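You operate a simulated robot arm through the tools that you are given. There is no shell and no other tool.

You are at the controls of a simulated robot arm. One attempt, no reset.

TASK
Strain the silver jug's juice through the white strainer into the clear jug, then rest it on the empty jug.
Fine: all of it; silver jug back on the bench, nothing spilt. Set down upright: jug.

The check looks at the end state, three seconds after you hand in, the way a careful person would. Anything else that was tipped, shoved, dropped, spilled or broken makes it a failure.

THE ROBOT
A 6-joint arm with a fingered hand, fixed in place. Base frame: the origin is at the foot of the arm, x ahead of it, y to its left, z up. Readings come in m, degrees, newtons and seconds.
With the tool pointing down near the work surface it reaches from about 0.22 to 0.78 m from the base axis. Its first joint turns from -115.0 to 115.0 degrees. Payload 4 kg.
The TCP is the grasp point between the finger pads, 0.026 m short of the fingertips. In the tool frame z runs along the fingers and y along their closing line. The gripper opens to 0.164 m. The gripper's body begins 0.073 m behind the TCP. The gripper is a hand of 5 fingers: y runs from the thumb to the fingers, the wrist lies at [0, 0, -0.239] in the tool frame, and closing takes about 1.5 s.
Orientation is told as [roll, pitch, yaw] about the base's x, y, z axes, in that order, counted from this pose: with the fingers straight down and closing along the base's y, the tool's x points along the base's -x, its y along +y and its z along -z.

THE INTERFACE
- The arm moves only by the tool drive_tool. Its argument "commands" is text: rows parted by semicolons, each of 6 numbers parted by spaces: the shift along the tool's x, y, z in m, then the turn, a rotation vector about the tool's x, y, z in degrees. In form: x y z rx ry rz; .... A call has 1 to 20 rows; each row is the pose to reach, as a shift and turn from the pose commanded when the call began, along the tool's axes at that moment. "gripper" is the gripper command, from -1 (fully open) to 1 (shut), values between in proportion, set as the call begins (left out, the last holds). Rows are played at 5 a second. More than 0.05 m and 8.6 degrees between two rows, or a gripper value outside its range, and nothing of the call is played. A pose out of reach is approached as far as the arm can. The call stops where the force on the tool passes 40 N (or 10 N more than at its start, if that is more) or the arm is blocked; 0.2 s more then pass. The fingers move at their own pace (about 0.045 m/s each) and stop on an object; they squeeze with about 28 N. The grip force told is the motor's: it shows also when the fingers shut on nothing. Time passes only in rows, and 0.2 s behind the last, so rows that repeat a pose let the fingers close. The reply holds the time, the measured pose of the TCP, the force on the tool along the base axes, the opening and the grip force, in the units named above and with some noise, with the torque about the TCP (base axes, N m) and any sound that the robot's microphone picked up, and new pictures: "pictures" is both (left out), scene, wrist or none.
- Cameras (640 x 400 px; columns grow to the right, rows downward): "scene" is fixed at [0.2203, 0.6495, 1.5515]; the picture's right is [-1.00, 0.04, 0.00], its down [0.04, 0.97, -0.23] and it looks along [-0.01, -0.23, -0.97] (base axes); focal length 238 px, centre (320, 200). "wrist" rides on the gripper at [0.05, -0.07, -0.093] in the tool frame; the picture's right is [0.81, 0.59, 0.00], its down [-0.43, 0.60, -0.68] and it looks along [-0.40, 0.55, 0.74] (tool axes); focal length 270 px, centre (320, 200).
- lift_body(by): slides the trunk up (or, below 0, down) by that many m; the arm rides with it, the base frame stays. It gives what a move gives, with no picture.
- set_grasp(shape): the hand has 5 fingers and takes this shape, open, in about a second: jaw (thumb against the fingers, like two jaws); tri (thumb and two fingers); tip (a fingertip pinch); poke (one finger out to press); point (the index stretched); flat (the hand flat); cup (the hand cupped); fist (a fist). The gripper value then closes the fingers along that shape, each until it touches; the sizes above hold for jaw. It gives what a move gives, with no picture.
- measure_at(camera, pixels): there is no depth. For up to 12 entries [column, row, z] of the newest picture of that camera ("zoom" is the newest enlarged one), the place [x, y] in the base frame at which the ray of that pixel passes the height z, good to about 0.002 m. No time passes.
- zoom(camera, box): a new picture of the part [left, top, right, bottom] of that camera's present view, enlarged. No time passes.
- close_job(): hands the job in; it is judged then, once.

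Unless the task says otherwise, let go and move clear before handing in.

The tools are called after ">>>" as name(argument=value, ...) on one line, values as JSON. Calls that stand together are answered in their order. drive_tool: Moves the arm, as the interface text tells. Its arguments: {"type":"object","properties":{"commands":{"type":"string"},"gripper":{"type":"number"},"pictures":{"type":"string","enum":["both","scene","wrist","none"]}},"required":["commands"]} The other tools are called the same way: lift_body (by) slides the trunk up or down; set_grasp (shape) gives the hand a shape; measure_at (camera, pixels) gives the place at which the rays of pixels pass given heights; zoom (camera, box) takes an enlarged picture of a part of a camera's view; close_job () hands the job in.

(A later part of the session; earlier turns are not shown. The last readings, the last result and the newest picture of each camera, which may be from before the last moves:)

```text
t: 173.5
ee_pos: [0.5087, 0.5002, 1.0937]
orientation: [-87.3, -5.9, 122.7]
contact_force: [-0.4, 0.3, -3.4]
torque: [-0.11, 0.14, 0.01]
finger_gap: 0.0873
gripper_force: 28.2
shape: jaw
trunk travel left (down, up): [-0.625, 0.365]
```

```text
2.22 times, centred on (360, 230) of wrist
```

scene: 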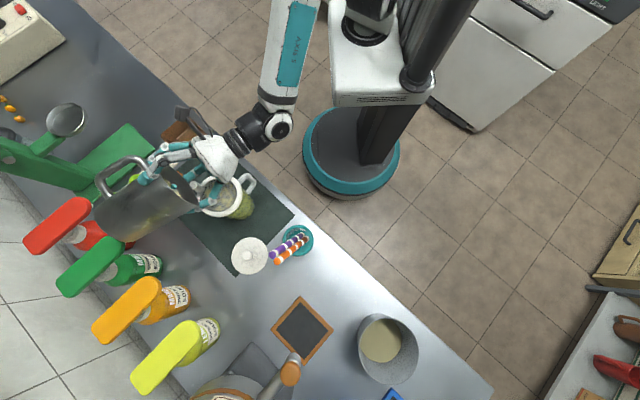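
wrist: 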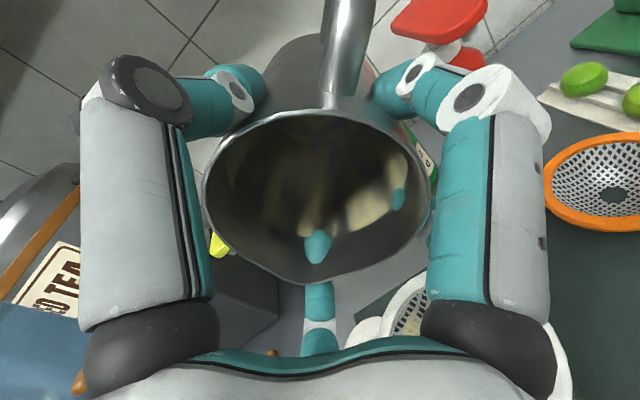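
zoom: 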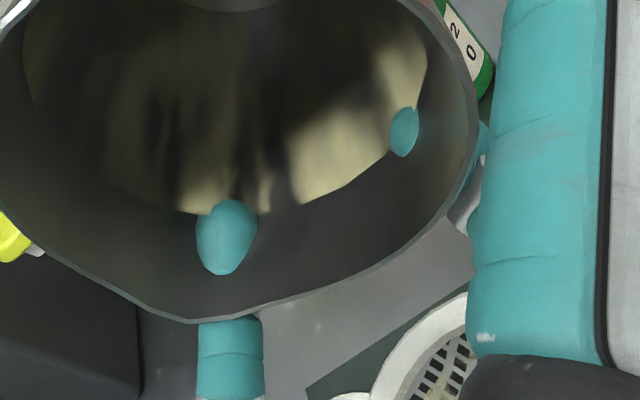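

The stream has ended at 87° and the load is now 3.4 N; only a pulp film shows inside the jug. I'll tilt on toward about 105° to drain the last of it, keeping the lip over the strainer.

>>> drive_tool(commands="0 -0.0003 -0.001 1.19 -0.13 0; 0 -0.0005 -0.0021 2.39 -0.25 0; -0.0001 -0.0007 -0.0031 3.58 -0.38 0; -0.0001 -0.0009 -0.0042 4.77 -0.5 0; -0.0001 -0.0011 -0.0052 5.97 -0.63 0; -0.0001 -0.0012 -0.0063 7.16 -0.75 0; -0.0001 -0.0013 -0.0073 8.35 -0.88 0; -0.0002 -0.0015 -0.0084 9.55 -1 0; -0.0002 -0.0016 -0.0094 10.74 -1.13 0; -0.0002 -0.0016 -0.0105 11.93 -1.25 0; -0.0002 -0.0017 -0.0115 13.13 -1.38 0; -0.0002 -0.0017 -0.0126 14.32 -1.5 0; -0.0002 -0.0017 -0.0136 15.51 -1.63 0; -0.0002 -0.0017 -0.0136 15.51 -1.63 0; -0.0002 -0.0017 -0.0136 15.51 -1.63 0")

>>> zoom(camera="scene", box=[150, 140, 270, 230])

>>> zoom(camera="wrist", box=[190, 80, 450, 300])

```text
t: 176.7
ee_pos: [0.4971, 0.4925, 1.0962]
orientation: [-103.0, -5.8, 124.5]
contact_force: [0.2, 0.0, -2.2]
torque: [-0.1, 0.14, -0.01]
finger_gap: 0.0871
gripper_force: 27.8
shape: jaw
trunk travel left (down, up): [-0.625, 0.365]
```

scene: 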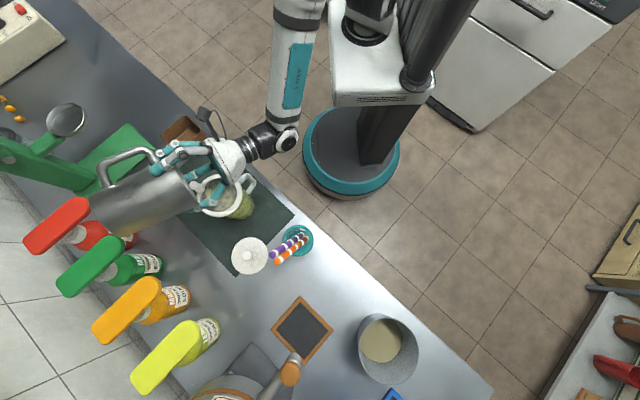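
wrist: 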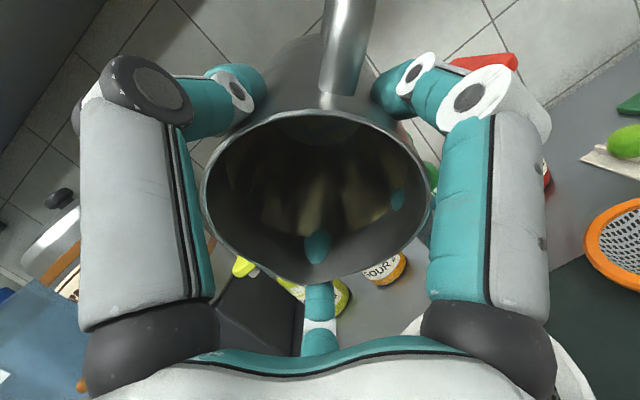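

```text
4.44 times, centred on (210, 185) of scene
```

zoom: 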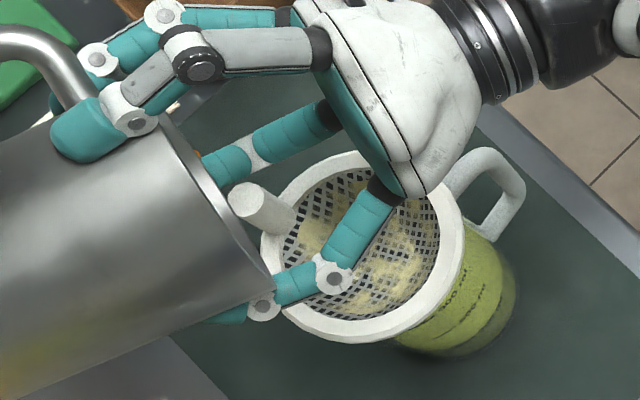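

```text
1.82 times, centred on (320, 190) of wrist
```

zoom: 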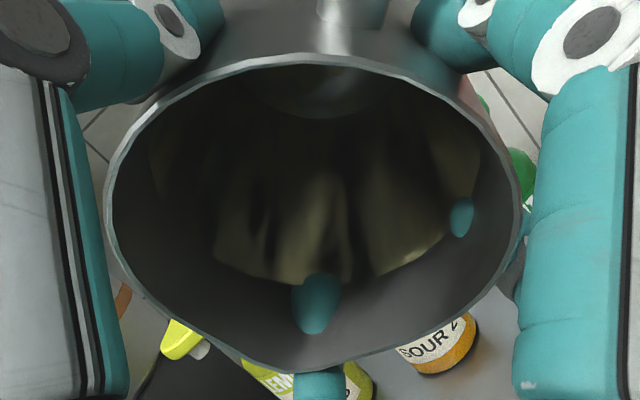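

The jug is at 103° with only a film left. I'll hold here about three seconds to let any last drops fall into the strainer.

>>> drive_tool(commands="0 0 0 0 0 0; 0 0 0 0 0 0; 0 0 0 0 0 0; 0 0 0 0 0 0; 0 0 0 0 0 0; 0 0 0 0 0 0; 0 0 0 0 0 0; 0 0 0 0 0 0; 0 0 0 0 0 0; 0 0 0 0 0 0; 0 0 0 0 0 0; 0 0 0 0 0 0; 0 0 0 0 0 0; 0 0 0 0 0 0; 0 0 0 0 0 0")

>>> zoom(camera="scene", box=[150, 140, 270, 230])

>>> zoom(camera="wrist", box=[190, 80, 450, 300])

```text
t: 179.9
ee_pos: [0.4976, 0.4927, 1.0974]
orientation: [-102.8, -5.7, 124.5]
contact_force: [-0.9, 0.0, -3.1]
torque: [-0.09, 0.18, -0.04]
finger_gap: 0.0877
gripper_force: 28.1
shape: jaw
trunk travel left (down, up): [-0.625, 0.365]
```

scene: 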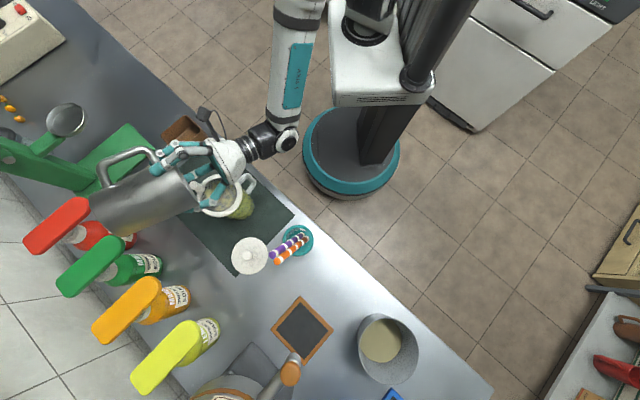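
wrist: 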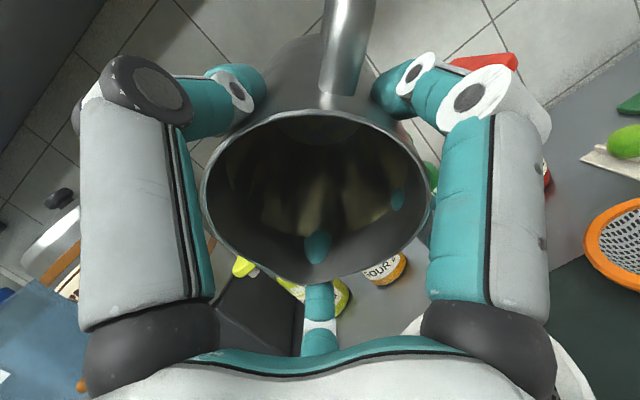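

```text
4.44 times, centred on (210, 185) of scene
```

zoom: 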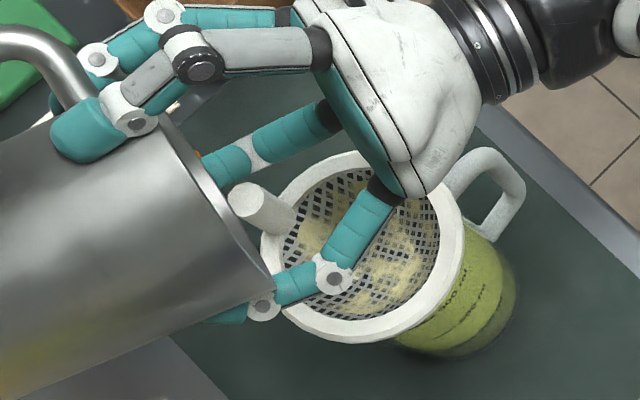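

```text
1.82 times, centred on (320, 190) of wrist
```

zoom: 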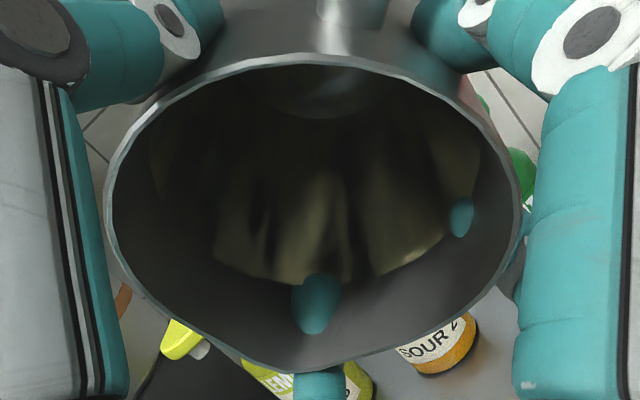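

The jug is empty; only a thin film remains. I'll raise it straight up off the strainer first, then bring it upright while drawing back toward the robot.

>>> drive_tool(commands="-0.001 -0.0097 0.0023 0 0 0; -0.0031 -0.029 0.0068 0 0 0; -0.0051 -0.0484 0.0113 0 0 0; -0.0066 -0.063 0.0146 0 0 0; -0.0071 -0.0678 0.0158 0 0 0; -0.0071 -0.0678 0.0158 0 0 0", pictures="none")

```text
t: 181.3
ee_pos: [0.4952, 0.4935, 1.1656]
orientation: [-102.9, -5.8, 124.6]
contact_force: [-0.5, 0.2, -2.7]
torque: [-0.1, 0.16, -0.01]
finger_gap: 0.0871
gripper_force: 28.6
shape: jaw
trunk travel left (down, up): [-0.625, 0.365]
```

>>> drive_tool(commands="0.0004 -0.0012 -0.0023 -2.5 0.26 0; 0.0012 -0.0036 -0.0068 -7.46 0.78 0; 0.0021 -0.0061 -0.0116 -12.43 1.31 0; 0.003 -0.0089 -0.0167 -17.4 1.83 0; 0.004 -0.0117 -0.022 -22.4 2.35 0; 0.005 -0.0147 -0.0276 -27.35 2.87 0; 0.006 -0.0177 -0.0333 -32.3 3.4 0; 0.007 -0.0206 -0.0387 -37.3 3.92 0; 0.0078 -0.0231 -0.0434 -42.3 4.44 0; 0.0084 -0.0247 -0.0465 -47.2 4.96 0; 0.0086 -0.0254 -0.0477 -49.73 5.23 0; 0.0086 -0.0254 -0.0477 -49.73 5.23 0")

```text
t: 183.9
ee_pos: [0.4598, 0.4554, 1.1781]
orientation: [-52.7, -4.7, 119.5]
contact_force: [-0.5, 0.9, -2.8]
torque: [-0.07, 0.14, -0.01]
finger_gap: 0.087
gripper_force: 28.3
shape: jaw
trunk travel left (down, up): [-0.625, 0.365]
```

scene: 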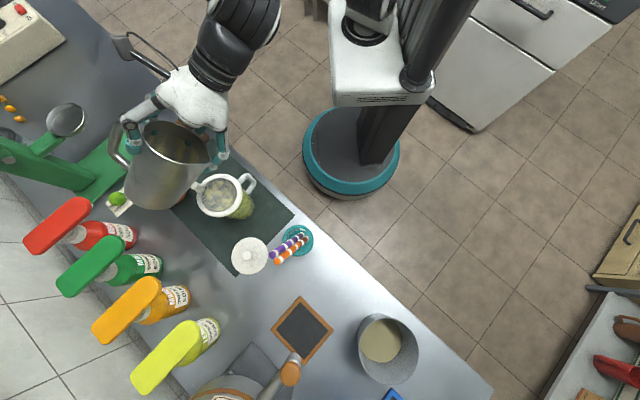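
wrist: 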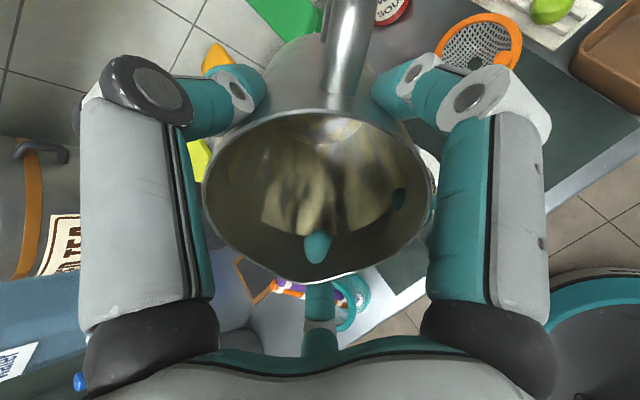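

The jug is clear of the strainer. I'll continue un-tilting to upright while drawing back.

>>> drive_tool(commands="0 0.002 -0.0025 -2.5 0.26 0; 0 0.0065 -0.0081 -7 0.74 0; -0.0001 0.0125 -0.0156 -11.9 1.25 0; -0.0002 0.019 -0.0238 -16.9 1.78 0; -0.0002 0.0257 -0.0322 -21.9 2.3 0; -0.0003 0.0326 -0.0408 -26.8 2.82 0; -0.0003 0.0395 -0.0494 -31.8 3.34 0; -0.0004 0.0464 -0.0581 -36.8 3.87 0; -0.0004 0.0535 -0.067 -41.8 4.39 0; -0.0005 0.06 -0.0751 -46.7 4.91 0; -0.0005 0.0663 -0.083 -50.7 5.33 0; -0.0005 0.0713 -0.0892 -52.7 5.54 0; -0.0005 0.0713 -0.0892 -52.7 5.54 0")

```text
t: 186.7
ee_pos: [0.36, 0.3988, 1.1746]
orientation: [-0.1, -0.2, 117.1]
contact_force: [0.9, -0.9, -2.1]
torque: [0.01, 0.01, 0.0]
finger_gap: 0.0873
gripper_force: 28.1
shape: jaw
trunk travel left (down, up): [-0.625, 0.365]
```

scene: 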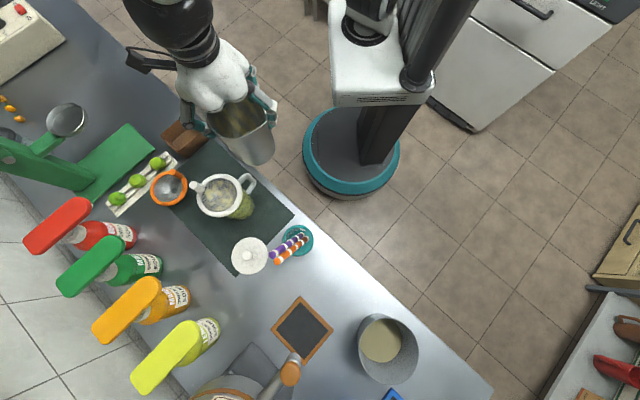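
wrist: 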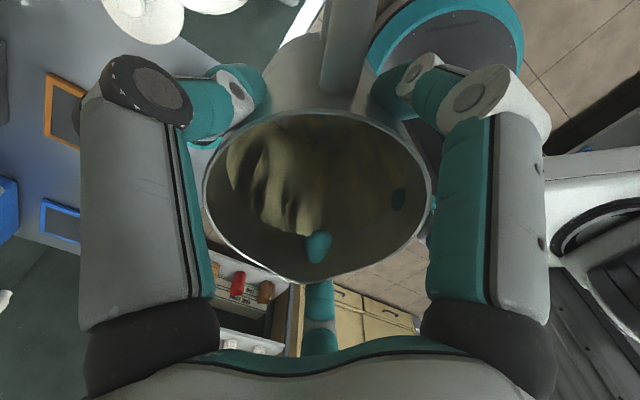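

The jug is upright and empty at (0.36, 0.40, 1.175). I'll carry it back toward its spot, unwinding the yaw to -4° as I go, clear in front of the bench.

>>> drive_tool(commands="-0.003 0.0023 0 0 0 4; -0.0085 0.0066 0 0 0 11; -0.014 0.011 0 0 0 18; -0.0197 0.0154 0 0 0 25; -0.0252 0.0197 0 0 0 32; -0.0307 0.024 0 0 0 39; -0.0362 0.0283 0 0 0 46; -0.0418 0.0327 0 0 0 53; -0.0473 0.037 0 0 0 60; -0.0528 0.0413 0 0 0 67; -0.0583 0.0456 0 0 0 74; -0.0639 0.05 0 0 0 81; -0.0694 0.0543 0 0 0 88; -0.0749 0.0586 0 0 0 95; -0.0804 0.0629 0 0 0 102; -0.086 0.0673 0 0 0 109; -0.0915 0.0716 0 0 0 116; -0.0955 0.0747 0 0 0 121; -0.0955 0.0747 0 0 0 121", pictures="none")

>>> lift_body(by=0.15)

>>> drive_tool(commands="0 0 0.01 0 0 0; 0 0 0.03 0 0 0; 0 0 0.055 0 0 0; 0 0 0.08 0 0 0; 0 0 0.105 0 0 0; 0 0 0.13 0 0 0; 0 0 0.15 0 0 0; 0 0 0.16 0 0 0; 0 0 0.16 0 0 0")

```text
t: 190.7
ee_pos: [0.2493, 0.4499, 1.1765]
orientation: [-0.1, 0.1, -4.0]
contact_force: [-0.2, 0.2, -2.4]
torque: [0.01, -0.04, 0.0]
finger_gap: 0.0872
gripper_force: 28.5
shape: jaw
trunk travel left (down, up): [-0.625, 0.365]
```

```text
t: 192.5
ee_pos: [0.2498, 0.4517, 1.3263]
orientation: [-0.1, 0.1, -3.9]
contact_force: [0.1, -0.3, -3.8]
torque: [0.05, -0.03, -0.04]
finger_gap: 0.0868
gripper_force: 27.4
shape: jaw
trunk travel left (down, up): [-0.775, 0.215]
```

```text
t: 194.5
ee_pos: [0.2486, 0.4503, 1.1654]
orientation: [-0.1, 0.1, -4.0]
contact_force: [-1.6, -0.4, -3.2]
torque: [0.0, -0.02, 0.02]
finger_gap: 0.0873
gripper_force: 27.8
shape: jaw
trunk travel left (down, up): [-0.775, 0.215]
```

scene: 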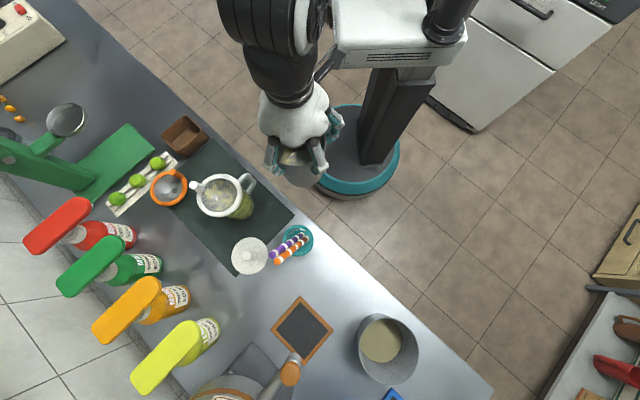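
wrist: 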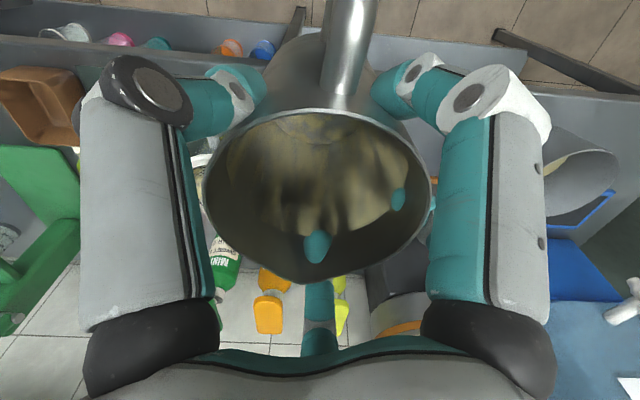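

The jug is upright in the hand, facing its original orientation. I'll move it out along the same corridor I used before, first to (0.172, 0.62) at height, then down to z≈1.0.

>>> drive_tool(commands="0.006 0.011 0 0 0 0; 0.0155 0.029 0 0 0 0; 0.0265 0.0492 0 0 0 0; 0.0375 0.0697 0 0 0 0; 0.0485 0.0902 0 0 0 0; 0.0596 0.1107 0 0 0 0; 0.0706 0.1312 0 0 0 0; 0.0795 0.1476 0 0 0 0; 0.0855 0.1588 0 0 0 0; 0.0883 0.164 0 0 0 0; 0.0883 0.164 0 0 0 0", pictures="none")

>>> drive_tool(commands="0 0.004 0.012 0 0 0; 0 0.01 0.035 0 0 0; 0 0.018 0.06 0 0 0; 0 0.026 0.085 0 0 0; 0 0.034 0.11 0 0 0; 0 0.042 0.135 0 0 0; 0 0.047 0.152 0 0 0; 0 0.05 0.16 0 0 0; 0 0.05 0.16 0 0 0")

```text
t: 196.9
ee_pos: [0.173, 0.6192, 1.1654]
orientation: [-0.2, 0.1, -3.9]
contact_force: [-0.1, -0.4, -2.9]
torque: [0.04, 0.0, 0.01]
finger_gap: 0.0871
gripper_force: 27.7
shape: jaw
trunk travel left (down, up): [-0.775, 0.215]
```

```text
t: 198.9
ee_pos: [0.1744, 0.6721, 1.006]
orientation: [-0.1, 0.0, -3.9]
contact_force: [0.2, -0.5, -2.0]
torque: [0.05, -0.04, 0.01]
finger_gap: 0.0869
gripper_force: 28.0
shape: jaw
trunk travel left (down, up): [-0.775, 0.215]
```

scene: 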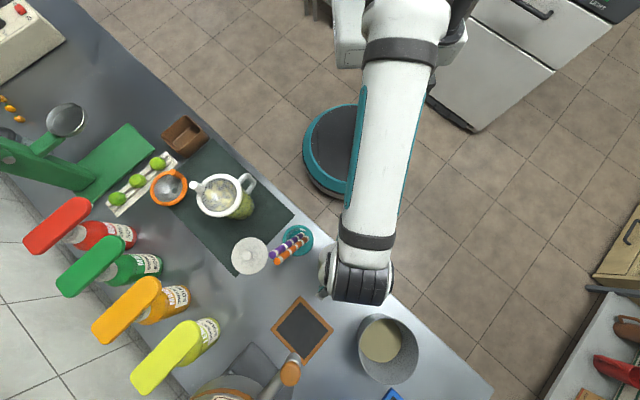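
wrist: 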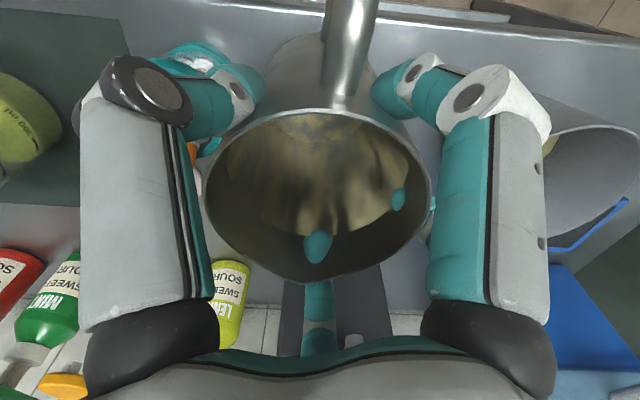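

>>> drive_tool(commands="-0.0015 0.012 0 0 0 0; -0.0035 0.028 0 0 0 0; -0.0055 0.045 0 0 0 0; -0.007 0.058 0 0 0 0; -0.008 0.0667 0 0 0 0; -0.008 0.0667 0 0 0 0; -0.008 0.0667 0.015 0 0 0; -0.008 0.0667 0.035 0 0 0; -0.008 0.0667 0.052 0 0 0; -0.008 0.0667 0.063 0 0 0; -0.008 0.0667 0.069 0 0 0; -0.008 0.0667 0.069 0 0 0; -0.008 0.0667 0.069 0 0 0")

```text
t: 201.7
ee_pos: [0.1882, 0.7336, 0.9358]
orientation: [-0.1, 0.0, -3.9]
contact_force: [1.0, 0.9, -2.4]
torque: [0.02, -0.02, 0.03]
finger_gap: 0.0872
gripper_force: 27.8
shape: jaw
trunk travel left (down, up): [-0.775, 0.215]
```

scene: 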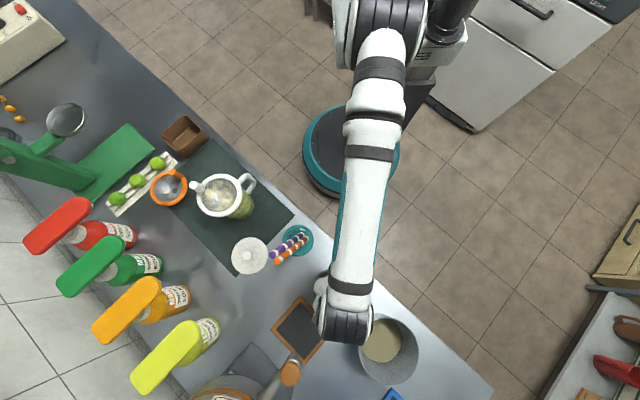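
wrist: 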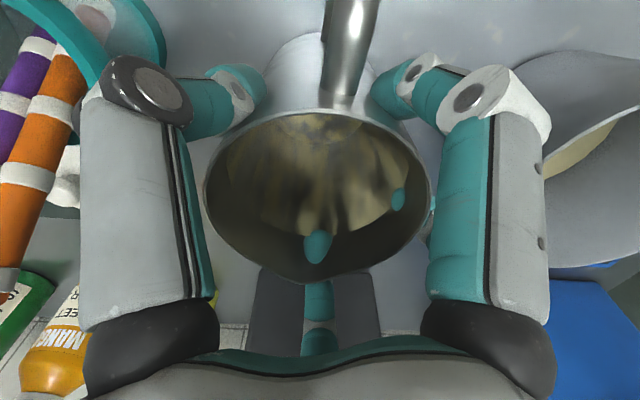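

The jug bottom is about 5 mm above the bench (TCP z=0.936, with contact expected near 0.930). I'll lower in 1.5 mm steps until the bench takes the weight.

>>> drive_tool(commands="0 0 0.0015 0 0 0; 0 0 0.003 0 0 0; 0 0 0.0045 0 0 0; 0 0 0.0045 0 0 0", pictures="none")

>>> drive_tool(commands="0 0 0.001 0 0 0; 0 0 0.002 0 0 0; 0 0 0.002 0 0 0", pictures="none")

```text
t: 202.7
ee_pos: [0.1872, 0.7351, 0.9327]
orientation: [-0.1, 0.1, -4.0]
contact_force: [0.5, 0.4, -2.1]
torque: [0.03, -0.05, 0.0]
finger_gap: 0.087
gripper_force: 27.8
shape: jaw
trunk travel left (down, up): [-0.775, 0.215]
```

```text
t: 203.5
ee_pos: [0.1877, 0.7358, 0.9291]
orientation: [0.0, 0.0, -4.0]
contact_force: [-1.0, 0.1, 5.3]
torque: [-0.28, 0.0, -0.02]
finger_gap: 0.0872
gripper_force: 27.2
shape: jaw
trunk travel left (down, up): [-0.775, 0.215]
```

The bench now carries the jug (+5.3 N). I'll open the digits gently to a 0.14 m gap.

>>> drive_tool(commands="0 0 -0.0005 0 0 0; 0 0 -0.0005 0 0 0; 0 0 -0.0005 0 0 0; 0 0 -0.0005 0 0 0; 0 0 -0.0005 0 0 0; 0 0 -0.0005 0 0 0", gripper=-0.7)

```text
t: 204.9
ee_pos: [0.1872, 0.735, 0.9314]
orientation: [-0.1, 0.0, -3.9]
contact_force: [-0.7, 0.4, 0.3]
torque: [0.0, 0.01, 0.02]
finger_gap: 0.139
gripper_force: 0.1
shape: jaw
trunk travel left (down, up): [-0.775, 0.215]
```

scene: 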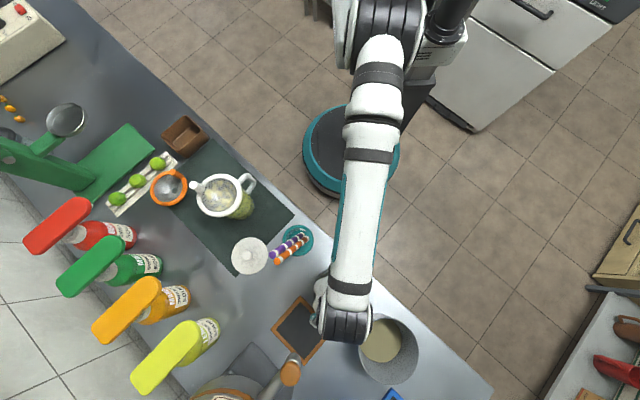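
wrist: 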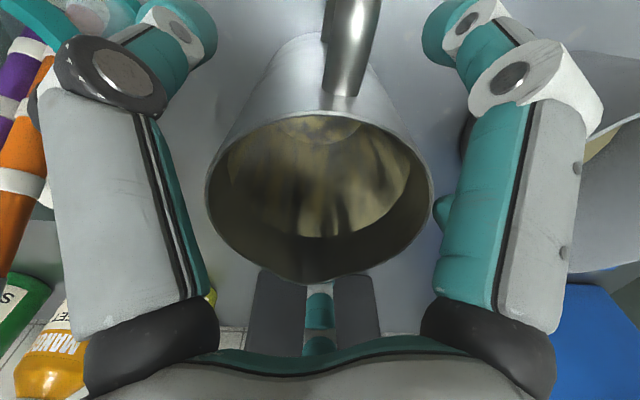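

Released, and the jug is standing steady. I'll lift the hand straight up, then draw back the way I came.

>>> drive_tool(commands="0 0 -0.012 0 0 0; 0 0 -0.028 0 0 0; 0 0 -0.046 0 0 0; 0 0 -0.064 0 0 0; 0 0 -0.074 0 0 0; 0 0 -0.074 0 0 0", pictures="wrist")

>>> drive_tool(commands="0.004 -0.03 0 0 0 0; 0.008 -0.065 0 0 0 0; 0.008 -0.1 -0.04 0 0 0; 0.008 -0.13 -0.08 0 0 0; 0.008 -0.16 -0.12 0 0 0; 0.008 -0.19 -0.13 0 0 0; 0.008 -0.19 -0.13 0 0 0")

>>> zoom(camera="scene", box=[280, 240, 400, 340])

>>> zoom(camera="scene", box=[160, 150, 280, 230])

```text
t: 206.3
ee_pos: [0.1873, 0.7373, 1.0059]
orientation: [-0.2, 0.0, -3.9]
contact_force: [-1.0, 0.1, -0.5]
torque: [0.01, 0.0, 0.0]
finger_gap: 0.139
gripper_force: 0.1
shape: jaw
trunk travel left (down, up): [-0.775, 0.215]
```

wrist: 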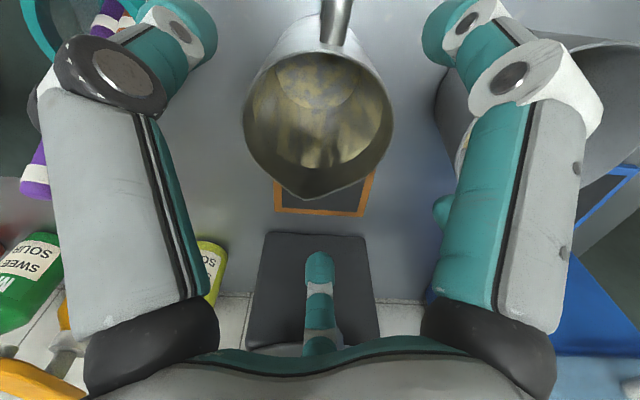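

```text
refused: row 3 steps farther than a row can; nothing moved
```

```text
4.00 times, centred on (340, 290) of scene
```

zoom: 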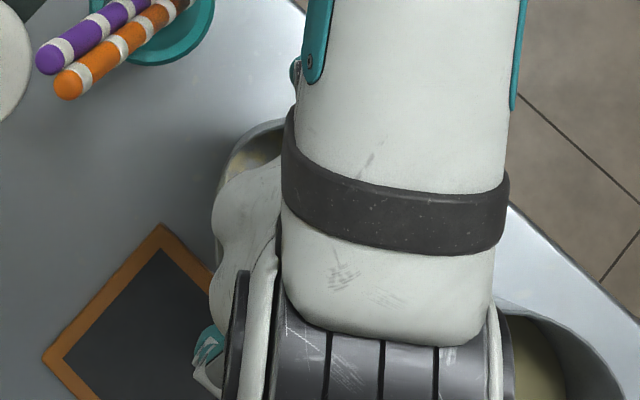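

```text
5.00 times, centred on (220, 190) of scene
```

zoom: 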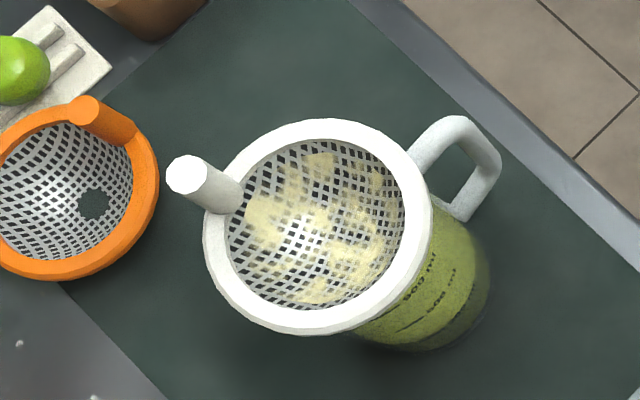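

The strainer holds the pulp, the clear jug holds the juice, and nothing is spilt. I'll draw the hand back in shorter steps.

>>> drive_tool(commands="0.003 -0.025 0 0 0 0; 0.006 -0.055 0 0 0 0; 0.008 -0.08 -0.025 0 0 0; 0.008 -0.105 -0.06 0 0 0; 0.008 -0.13 -0.095 0 0 0; 0.008 -0.155 -0.125 0 0 0; 0.008 -0.18 -0.14 0 0 0; 0.008 -0.18 -0.14 0 0 0")

>>> zoom(camera="scene", box=[290, 250, 386, 330])

```text
t: 208.1
ee_pos: [0.1661, 0.5579, 1.1434]
orientation: [-0.2, 0.1, -3.9]
contact_force: [-0.3, 0.3, -0.1]
torque: [0.02, 0.01, -0.01]
finger_gap: 0.1392
gripper_force: 0.1
shape: jaw
trunk travel left (down, up): [-0.775, 0.215]
```

scene: 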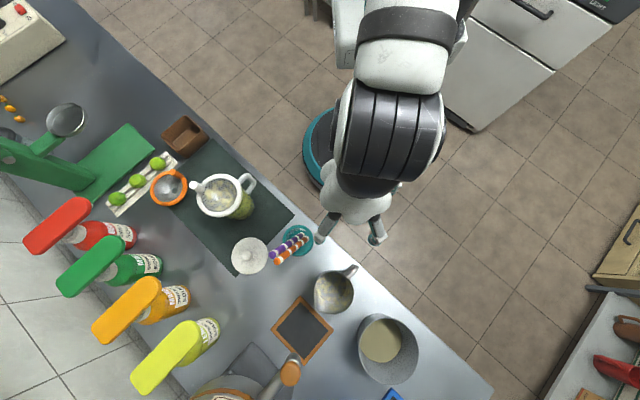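
wrist: 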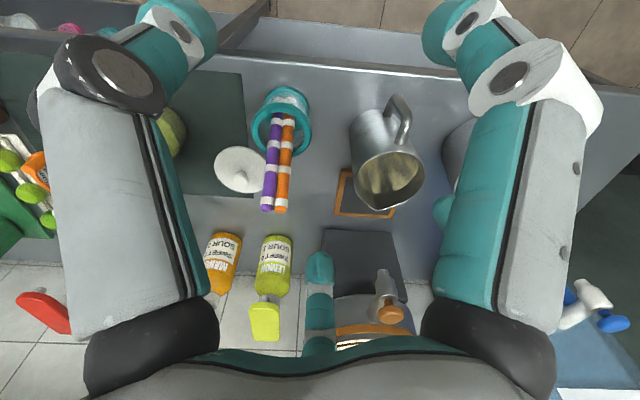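

```text
5.00 times, centred on (338, 290) of scene
```

zoom: 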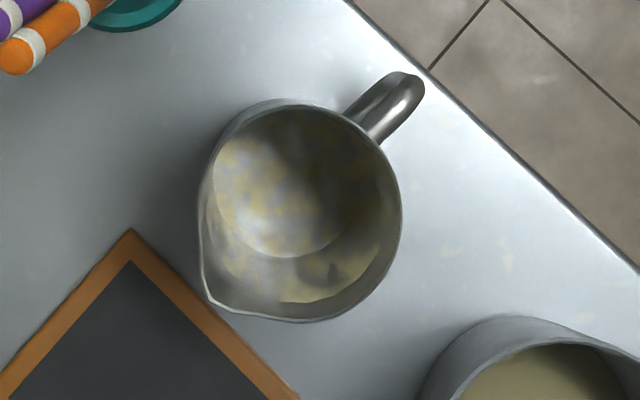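

The silver jug stands upright and empty. Now for the strainer: I'll measure its post and centre on the clear jug, and the silver jug's rim centre.

>>> measure_at(camera="scene", pixels=[[193, 185, 1.0], [193, 185, 0.995], [219.4, 195.8, 0.953], [333.8, 292.2, 0.945], [332, 285, 0.803], [315.6, 310, 0.945], [354.5, 268, 0.93]])

>>> drive_tool(commands="-0.022 -0.022 0 0 0 -6; -0.045 -0.045 0 0 0 -13; -0.068 -0.068 0 0 0 -21; -0.091 -0.091 0 0 0 -29; -0.114 -0.114 0 0 0 -37; -0.137 -0.135 0 0 0 -45; -0.16 -0.148 0 0 0 -53; -0.185 -0.15 0 0 0 -61; -0.21 -0.148 0 0 0 -69; -0.235 -0.14 0 0 0 -77; -0.26 -0.13 0 0 0 -85; -0.285 -0.12 0 0 0 -92; -0.31 -0.11 0 0 0 -94; -0.31 -0.11 0 0 0 -94", gripper=0.35)

```text
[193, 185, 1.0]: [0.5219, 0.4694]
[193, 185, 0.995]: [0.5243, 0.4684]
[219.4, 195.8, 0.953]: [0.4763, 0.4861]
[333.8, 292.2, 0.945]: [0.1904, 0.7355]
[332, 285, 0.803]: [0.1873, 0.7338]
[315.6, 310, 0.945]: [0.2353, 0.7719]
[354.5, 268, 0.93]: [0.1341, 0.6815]
```

```text
t: 211.1
ee_pos: [0.4688, 0.4243, 1.1436]
orientation: [0.0, 0.1, 90.2]
contact_force: [-0.7, -0.2, 0.0]
torque: [0.02, 0.0, -0.01]
finger_gap: 0.0536
gripper_force: 0.0
shape: jaw
trunk travel left (down, up): [-0.775, 0.215]
```

scene: 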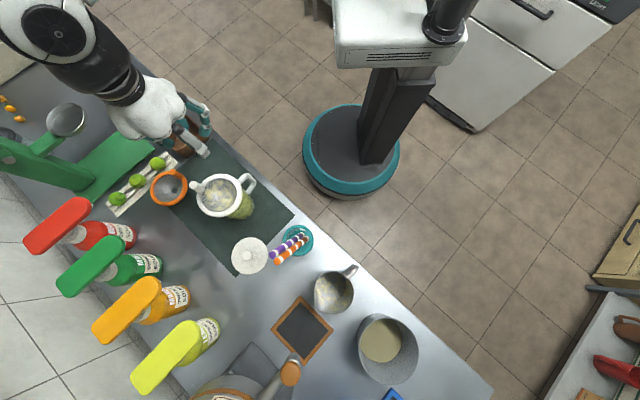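
wrist: 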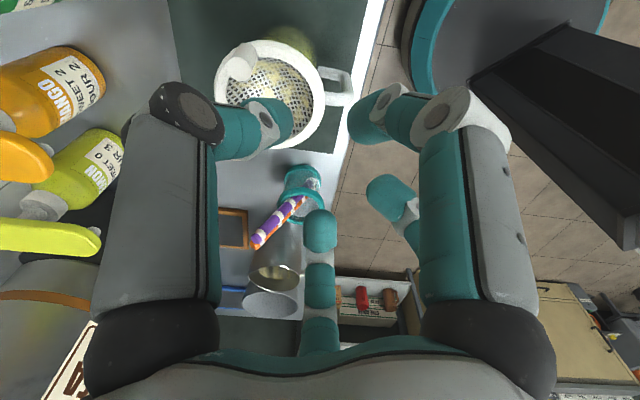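

The post is at (0.522, 0.469) with its top at z≈1.0. I'll move over it and descend to just above, then check alignment.

>>> drive_tool(commands="-0.015 -0.018 0 0 0 0; -0.03 -0.036 0 0 0 0; -0.0447 -0.0532 0 0 0 0; -0.0447 -0.0532 0.03 0 0 0; -0.0447 -0.0532 0.06 0 0 0; -0.0447 -0.0532 0.08 0 0 0; -0.0447 -0.0532 0.08 0 0 0; -0.0447 -0.0532 0.08 0 0 0")

>>> zoom(camera="wrist", box=[200, 60, 456, 220])

```text
t: 212.9
ee_pos: [0.5219, 0.4679, 1.064]
orientation: [0.1, 0.1, 90.1]
contact_force: [-0.4, 0.3, 0.7]
torque: [-0.01, 0.03, -0.01]
finger_gap: 0.0535
gripper_force: 0.1
shape: jaw
trunk travel left (down, up): [-0.775, 0.215]
```

scene: 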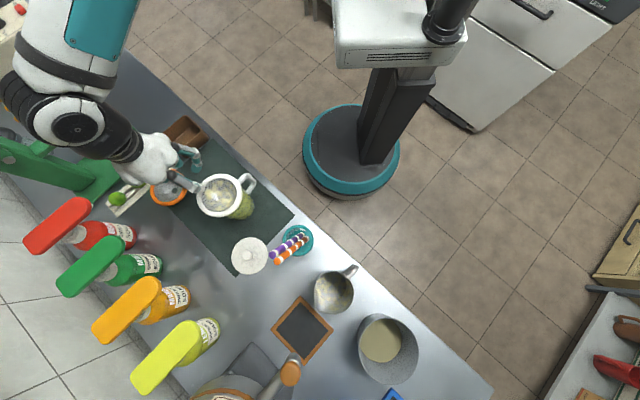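
wrist: 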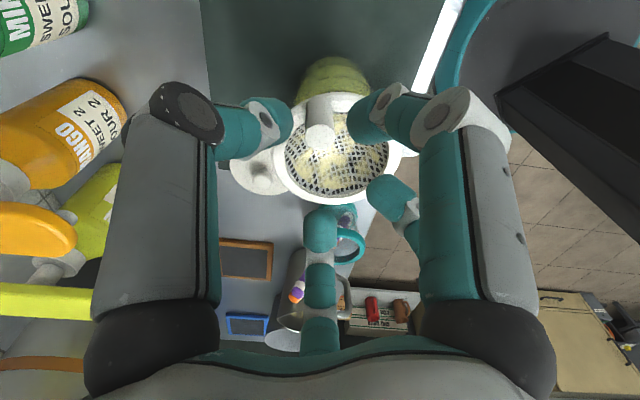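

```text
2.50 times, centred on (328, 140) of wrist
```

zoom: 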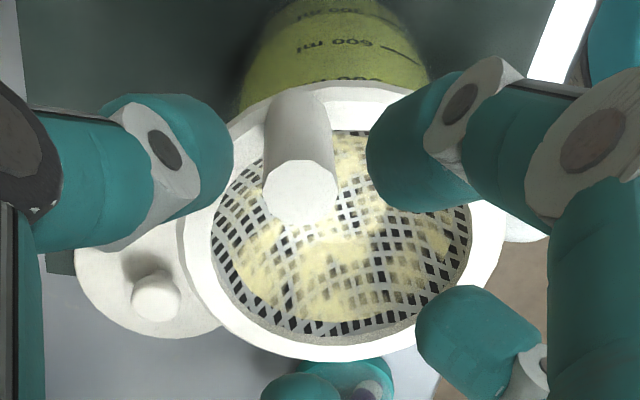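

The post is within about 2 mm of the tool axis. I'll descend to the same grip height as before (z≈0.989).

>>> drive_tool(commands="-0.0012 0.0012 0.015 0 0 0; -0.0012 0.0012 0.035 0 0 0; -0.0012 0.0012 0.052 0 0 0; -0.0012 0.0012 0.064 0 0 0; -0.0012 0.0012 0.072 0 0 0; -0.0012 0.0012 0.075 0 0 0; -0.0012 0.0012 0.075 0 0 0")

>>> zoom(camera="wrist", box=[200, 80, 456, 240])

```text
t: 214.5
ee_pos: [0.5215, 0.4711, 0.9899]
orientation: [0.0, 0.1, 90.1]
contact_force: [-0.9, 1.0, -0.1]
torque: [0.0, 0.01, 0.01]
finger_gap: 0.0533
gripper_force: 0.1
shape: jaw
trunk travel left (down, up): [-0.775, 0.215]
```

scene: 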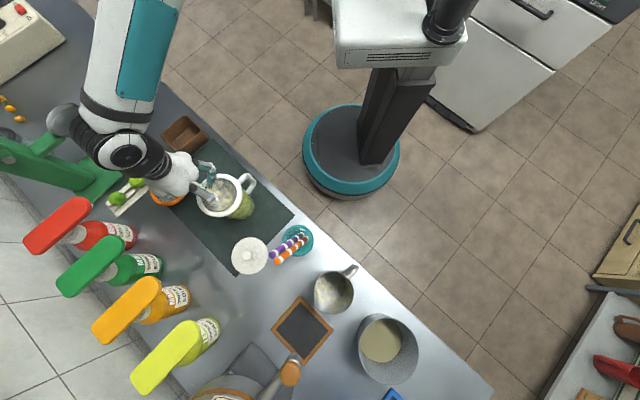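
wrist: 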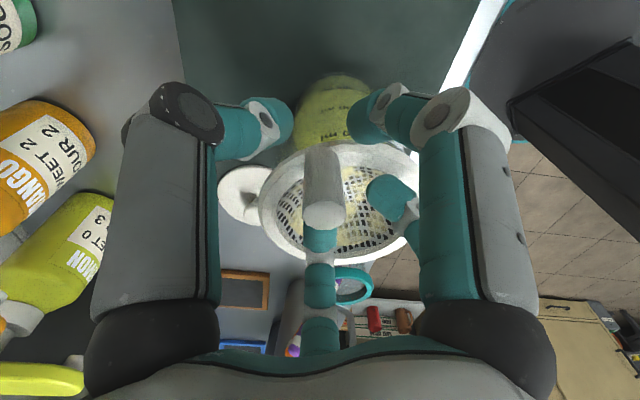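

```text
2.50 times, centred on (328, 160) of wrist
```

zoom: 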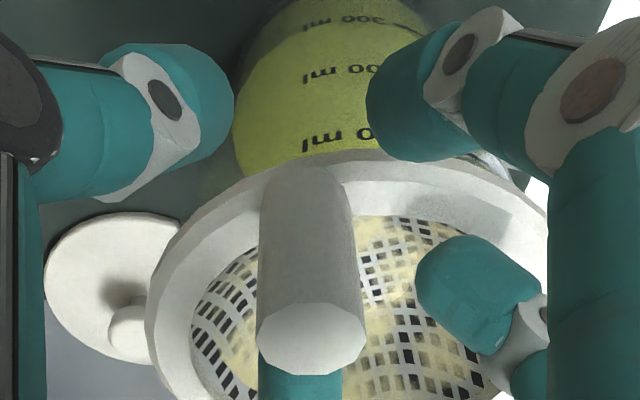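

The post is centred between the digits. I'll close on it.

>>> drive_tool(commands="0 0 0 0 0 0; 0 0 0 0 0 0; 0 0 0 0 0 0; 0 0 0 0 0 0; 0 0 0 0 0 0; 0 0 0 0 0 0; 0 0 0 0 0 0; 0 0 0 0 0 0", gripper=1, pictures="none")

>>> drive_tool(commands="0 0 -0.003 0 0 0; 0 0 -0.008 0 0 0; 0 0 -0.015 0 0 0; 0 0 -0.023 0 0 0; 0 0 -0.03 0 0 0; 0 0 -0.03 0 0 0")

>>> zoom(camera="scene", box=[160, 140, 280, 230])

>>> zoom(camera="wrist", box=[200, 60, 456, 240])

```text
t: 216.3
ee_pos: [0.521, 0.472, 0.9908]
orientation: [0.1, 0.1, 90.1]
contact_force: [0.1, -0.3, 0.4]
torque: [0.01, -0.03, -0.03]
finger_gap: 0.0147
gripper_force: 27.9
shape: jaw
trunk travel left (down, up): [-0.775, 0.215]
```

```text
t: 217.7
ee_pos: [0.5244, 0.4715, 1.019]
orientation: [0.1, 0.1, 90.1]
contact_force: [0.4, 0.2, -0.8]
torque: [-0.05, -0.02, 0.0]
finger_gap: 0.0149
gripper_force: 27.7
shape: jaw
trunk travel left (down, up): [-0.775, 0.215]
```

scene: 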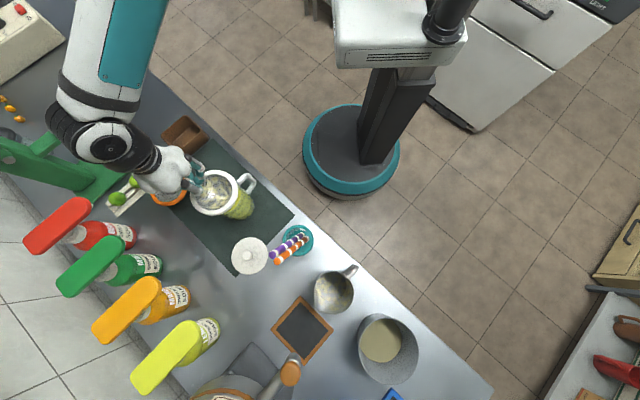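
wrist: 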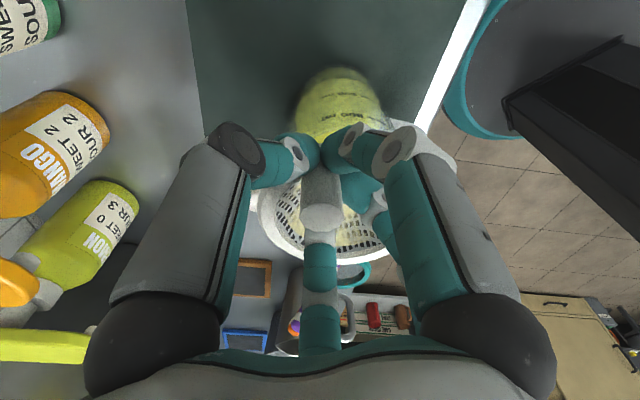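

```text
4.44 times, centred on (220, 185) of scene
```

zoom: 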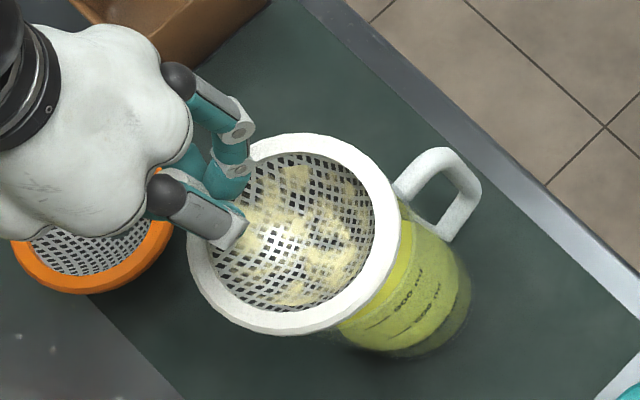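

```text
2.22 times, centred on (328, 150) of wrist
```

zoom: 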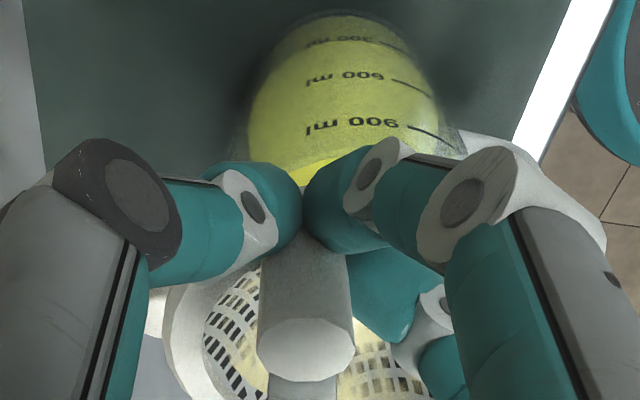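

The strainer is lifted cleanly, still level and directly over the clear jug. I'll pause a few seconds so any drips fall into the jug before I carry it.

>>> drive_tool(commands="0 0 0 0 0 0; 0 0 0 0 0 0; 0 0 0 0 0 0; 0 0 0 0 0 0; 0 0 0 0 0 0; 0 0 0 0 0 0; 0 0 0 0 0 0; 0 0 0 0 0 0; 0 0 0 0 0 0; 0 0 0 0 0 0; 0 0 0 0 0 0; 0 0 0 0 0 0; 0 0 0 0 0 0; 0 0 0 0 0 0; 0 0 0 0 0 0; 0 0 0 0 0 0; 0 0 0 0 0 0; 0 0 0 0 0 0; 0 0 0 0 0 0; 0 0 0 0 0 0", pictures="scene")

>>> zoom(camera="scene", box=[160, 140, 280, 230])

```text
t: 221.9
ee_pos: [0.5232, 0.4707, 1.0192]
orientation: [0.1, 0.1, 90.1]
contact_force: [-0.4, -0.1, -0.9]
torque: [0.0, 0.02, 0.01]
finger_gap: 0.0145
gripper_force: 27.8
shape: jaw
trunk travel left (down, up): [-0.775, 0.215]
```

scene: 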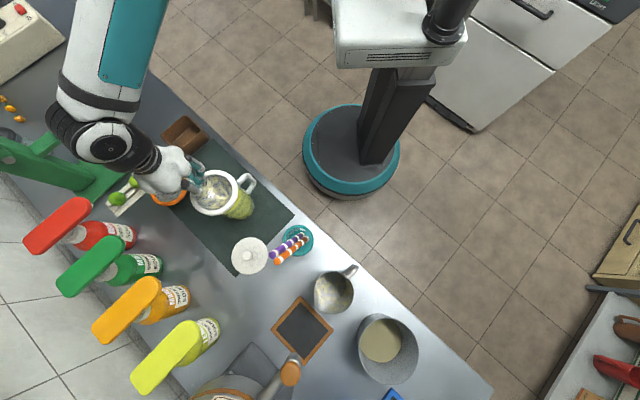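

```text
4.44 times, centred on (220, 185) of scene
```

zoom: 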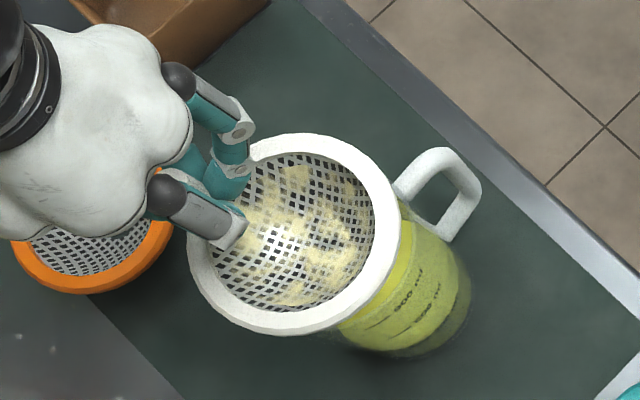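

No drips are visible. I'll raise the strainer and carry it across, well above the straws, to the silver jug, turning it so the post ends up on the robot's side.

>>> drive_tool(commands="0 0 -0.015 0 0 0; 0 0 -0.04 0 0 0; 0 0 -0.065 0 0 0; 0 0 -0.088 0 0 0; 0 0 -0.1 0 0 0; 0 0 -0.1 0 0 0", pictures="none")

>>> drive_tool(commands="-0.005 0.008 0 0 0 2; -0.015 0.024 0 0 0 6; -0.029 0.046 0 0 0 12; -0.044 0.07 0 0 0 18; -0.059 0.094 0 0 0 24; -0.074 0.118 0 0 0 30; -0.089 0.142 0 0 0 36; -0.104 0.166 0 0 0 42; -0.119 0.19 0 0 0 48; -0.134 0.214 0 0 0 54; -0.149 0.238 0 0 0 60; -0.164 0.262 0 0 0 66; -0.179 0.286 0 0 0 72; -0.193 0.308 0 0 0 78; -0.206 0.328 0 0 0 84; -0.215 0.343 0 0 0 88; -0.219 0.349 0 0 0 90; -0.219 0.349 0 0 0 90")

```text
t: 223.3
ee_pos: [0.5208, 0.4737, 1.1181]
orientation: [0.1, 0.1, 90.1]
contact_force: [-0.7, 0.1, -0.6]
torque: [-0.04, -0.07, -0.01]
finger_gap: 0.0147
gripper_force: 27.8
shape: jaw
trunk travel left (down, up): [-0.775, 0.215]
```

```text
t: 227.1
ee_pos: [0.1736, 0.6886, 1.1195]
orientation: [-0.1, 0.1, 0.1]
contact_force: [-0.1, -0.2, -1.0]
torque: [-0.04, -0.02, 0.03]
finger_gap: 0.0146
gripper_force: 28.2
shape: jaw
trunk travel left (down, up): [-0.775, 0.215]
```

scene: 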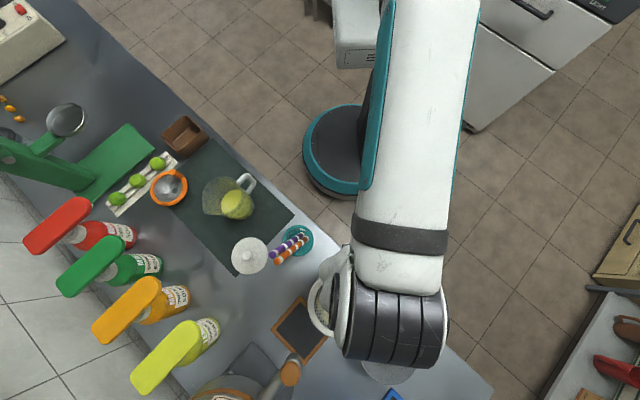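
wrist: 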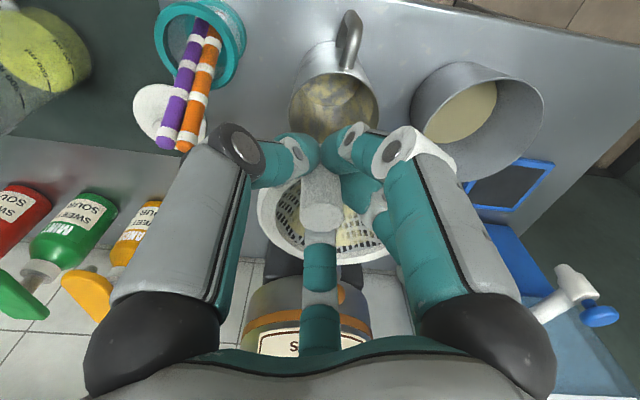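

The strainer is near the silver jug, which is visible in the wrist view at (335,95). I'll measure the jug rim centre from here.

>>> zoom(camera="wrist", box=[260, 20, 420, 150])

>>> zoom(camera="scene", box=[290, 250, 386, 340])

```text
3.08 times, centred on (340, 85) of wrist
```

zoom: 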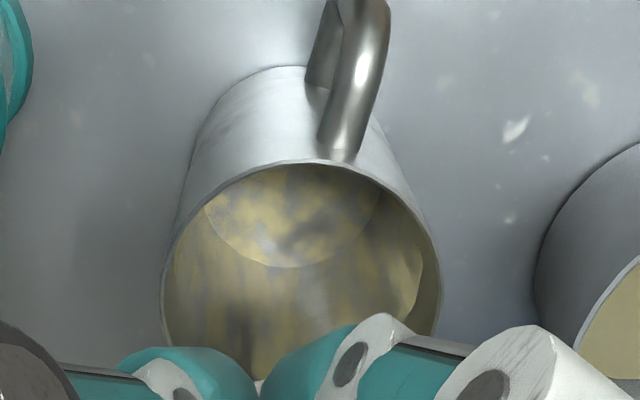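

```text
4.44 times, centred on (338, 295) of scene
```

zoom: 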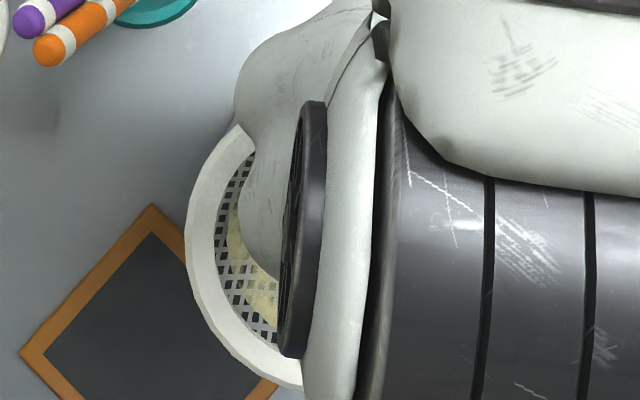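

>>> measure_at(camera="wrist", pixels=[[334, 72, 0.944], [288.7, 113, 0.944], [379, 112, 0.944], [333.8, 112, 0.944]])

```text
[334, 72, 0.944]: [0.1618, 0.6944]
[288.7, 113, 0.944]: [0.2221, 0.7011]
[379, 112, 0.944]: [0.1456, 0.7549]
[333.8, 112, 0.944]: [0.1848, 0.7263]
```

>>> measure_at(camera="scene", pixels=[[307.8, 304, 1.0855], [320, 278.8, 1.0855], [313.2, 321.2, 1.0855], [331.9, 337, 1.0855], [309.4, 290, 1.0855]])

```text
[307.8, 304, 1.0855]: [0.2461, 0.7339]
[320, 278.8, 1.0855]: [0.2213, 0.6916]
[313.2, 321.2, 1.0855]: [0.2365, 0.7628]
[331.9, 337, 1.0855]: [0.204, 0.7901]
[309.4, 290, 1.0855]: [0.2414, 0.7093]
```

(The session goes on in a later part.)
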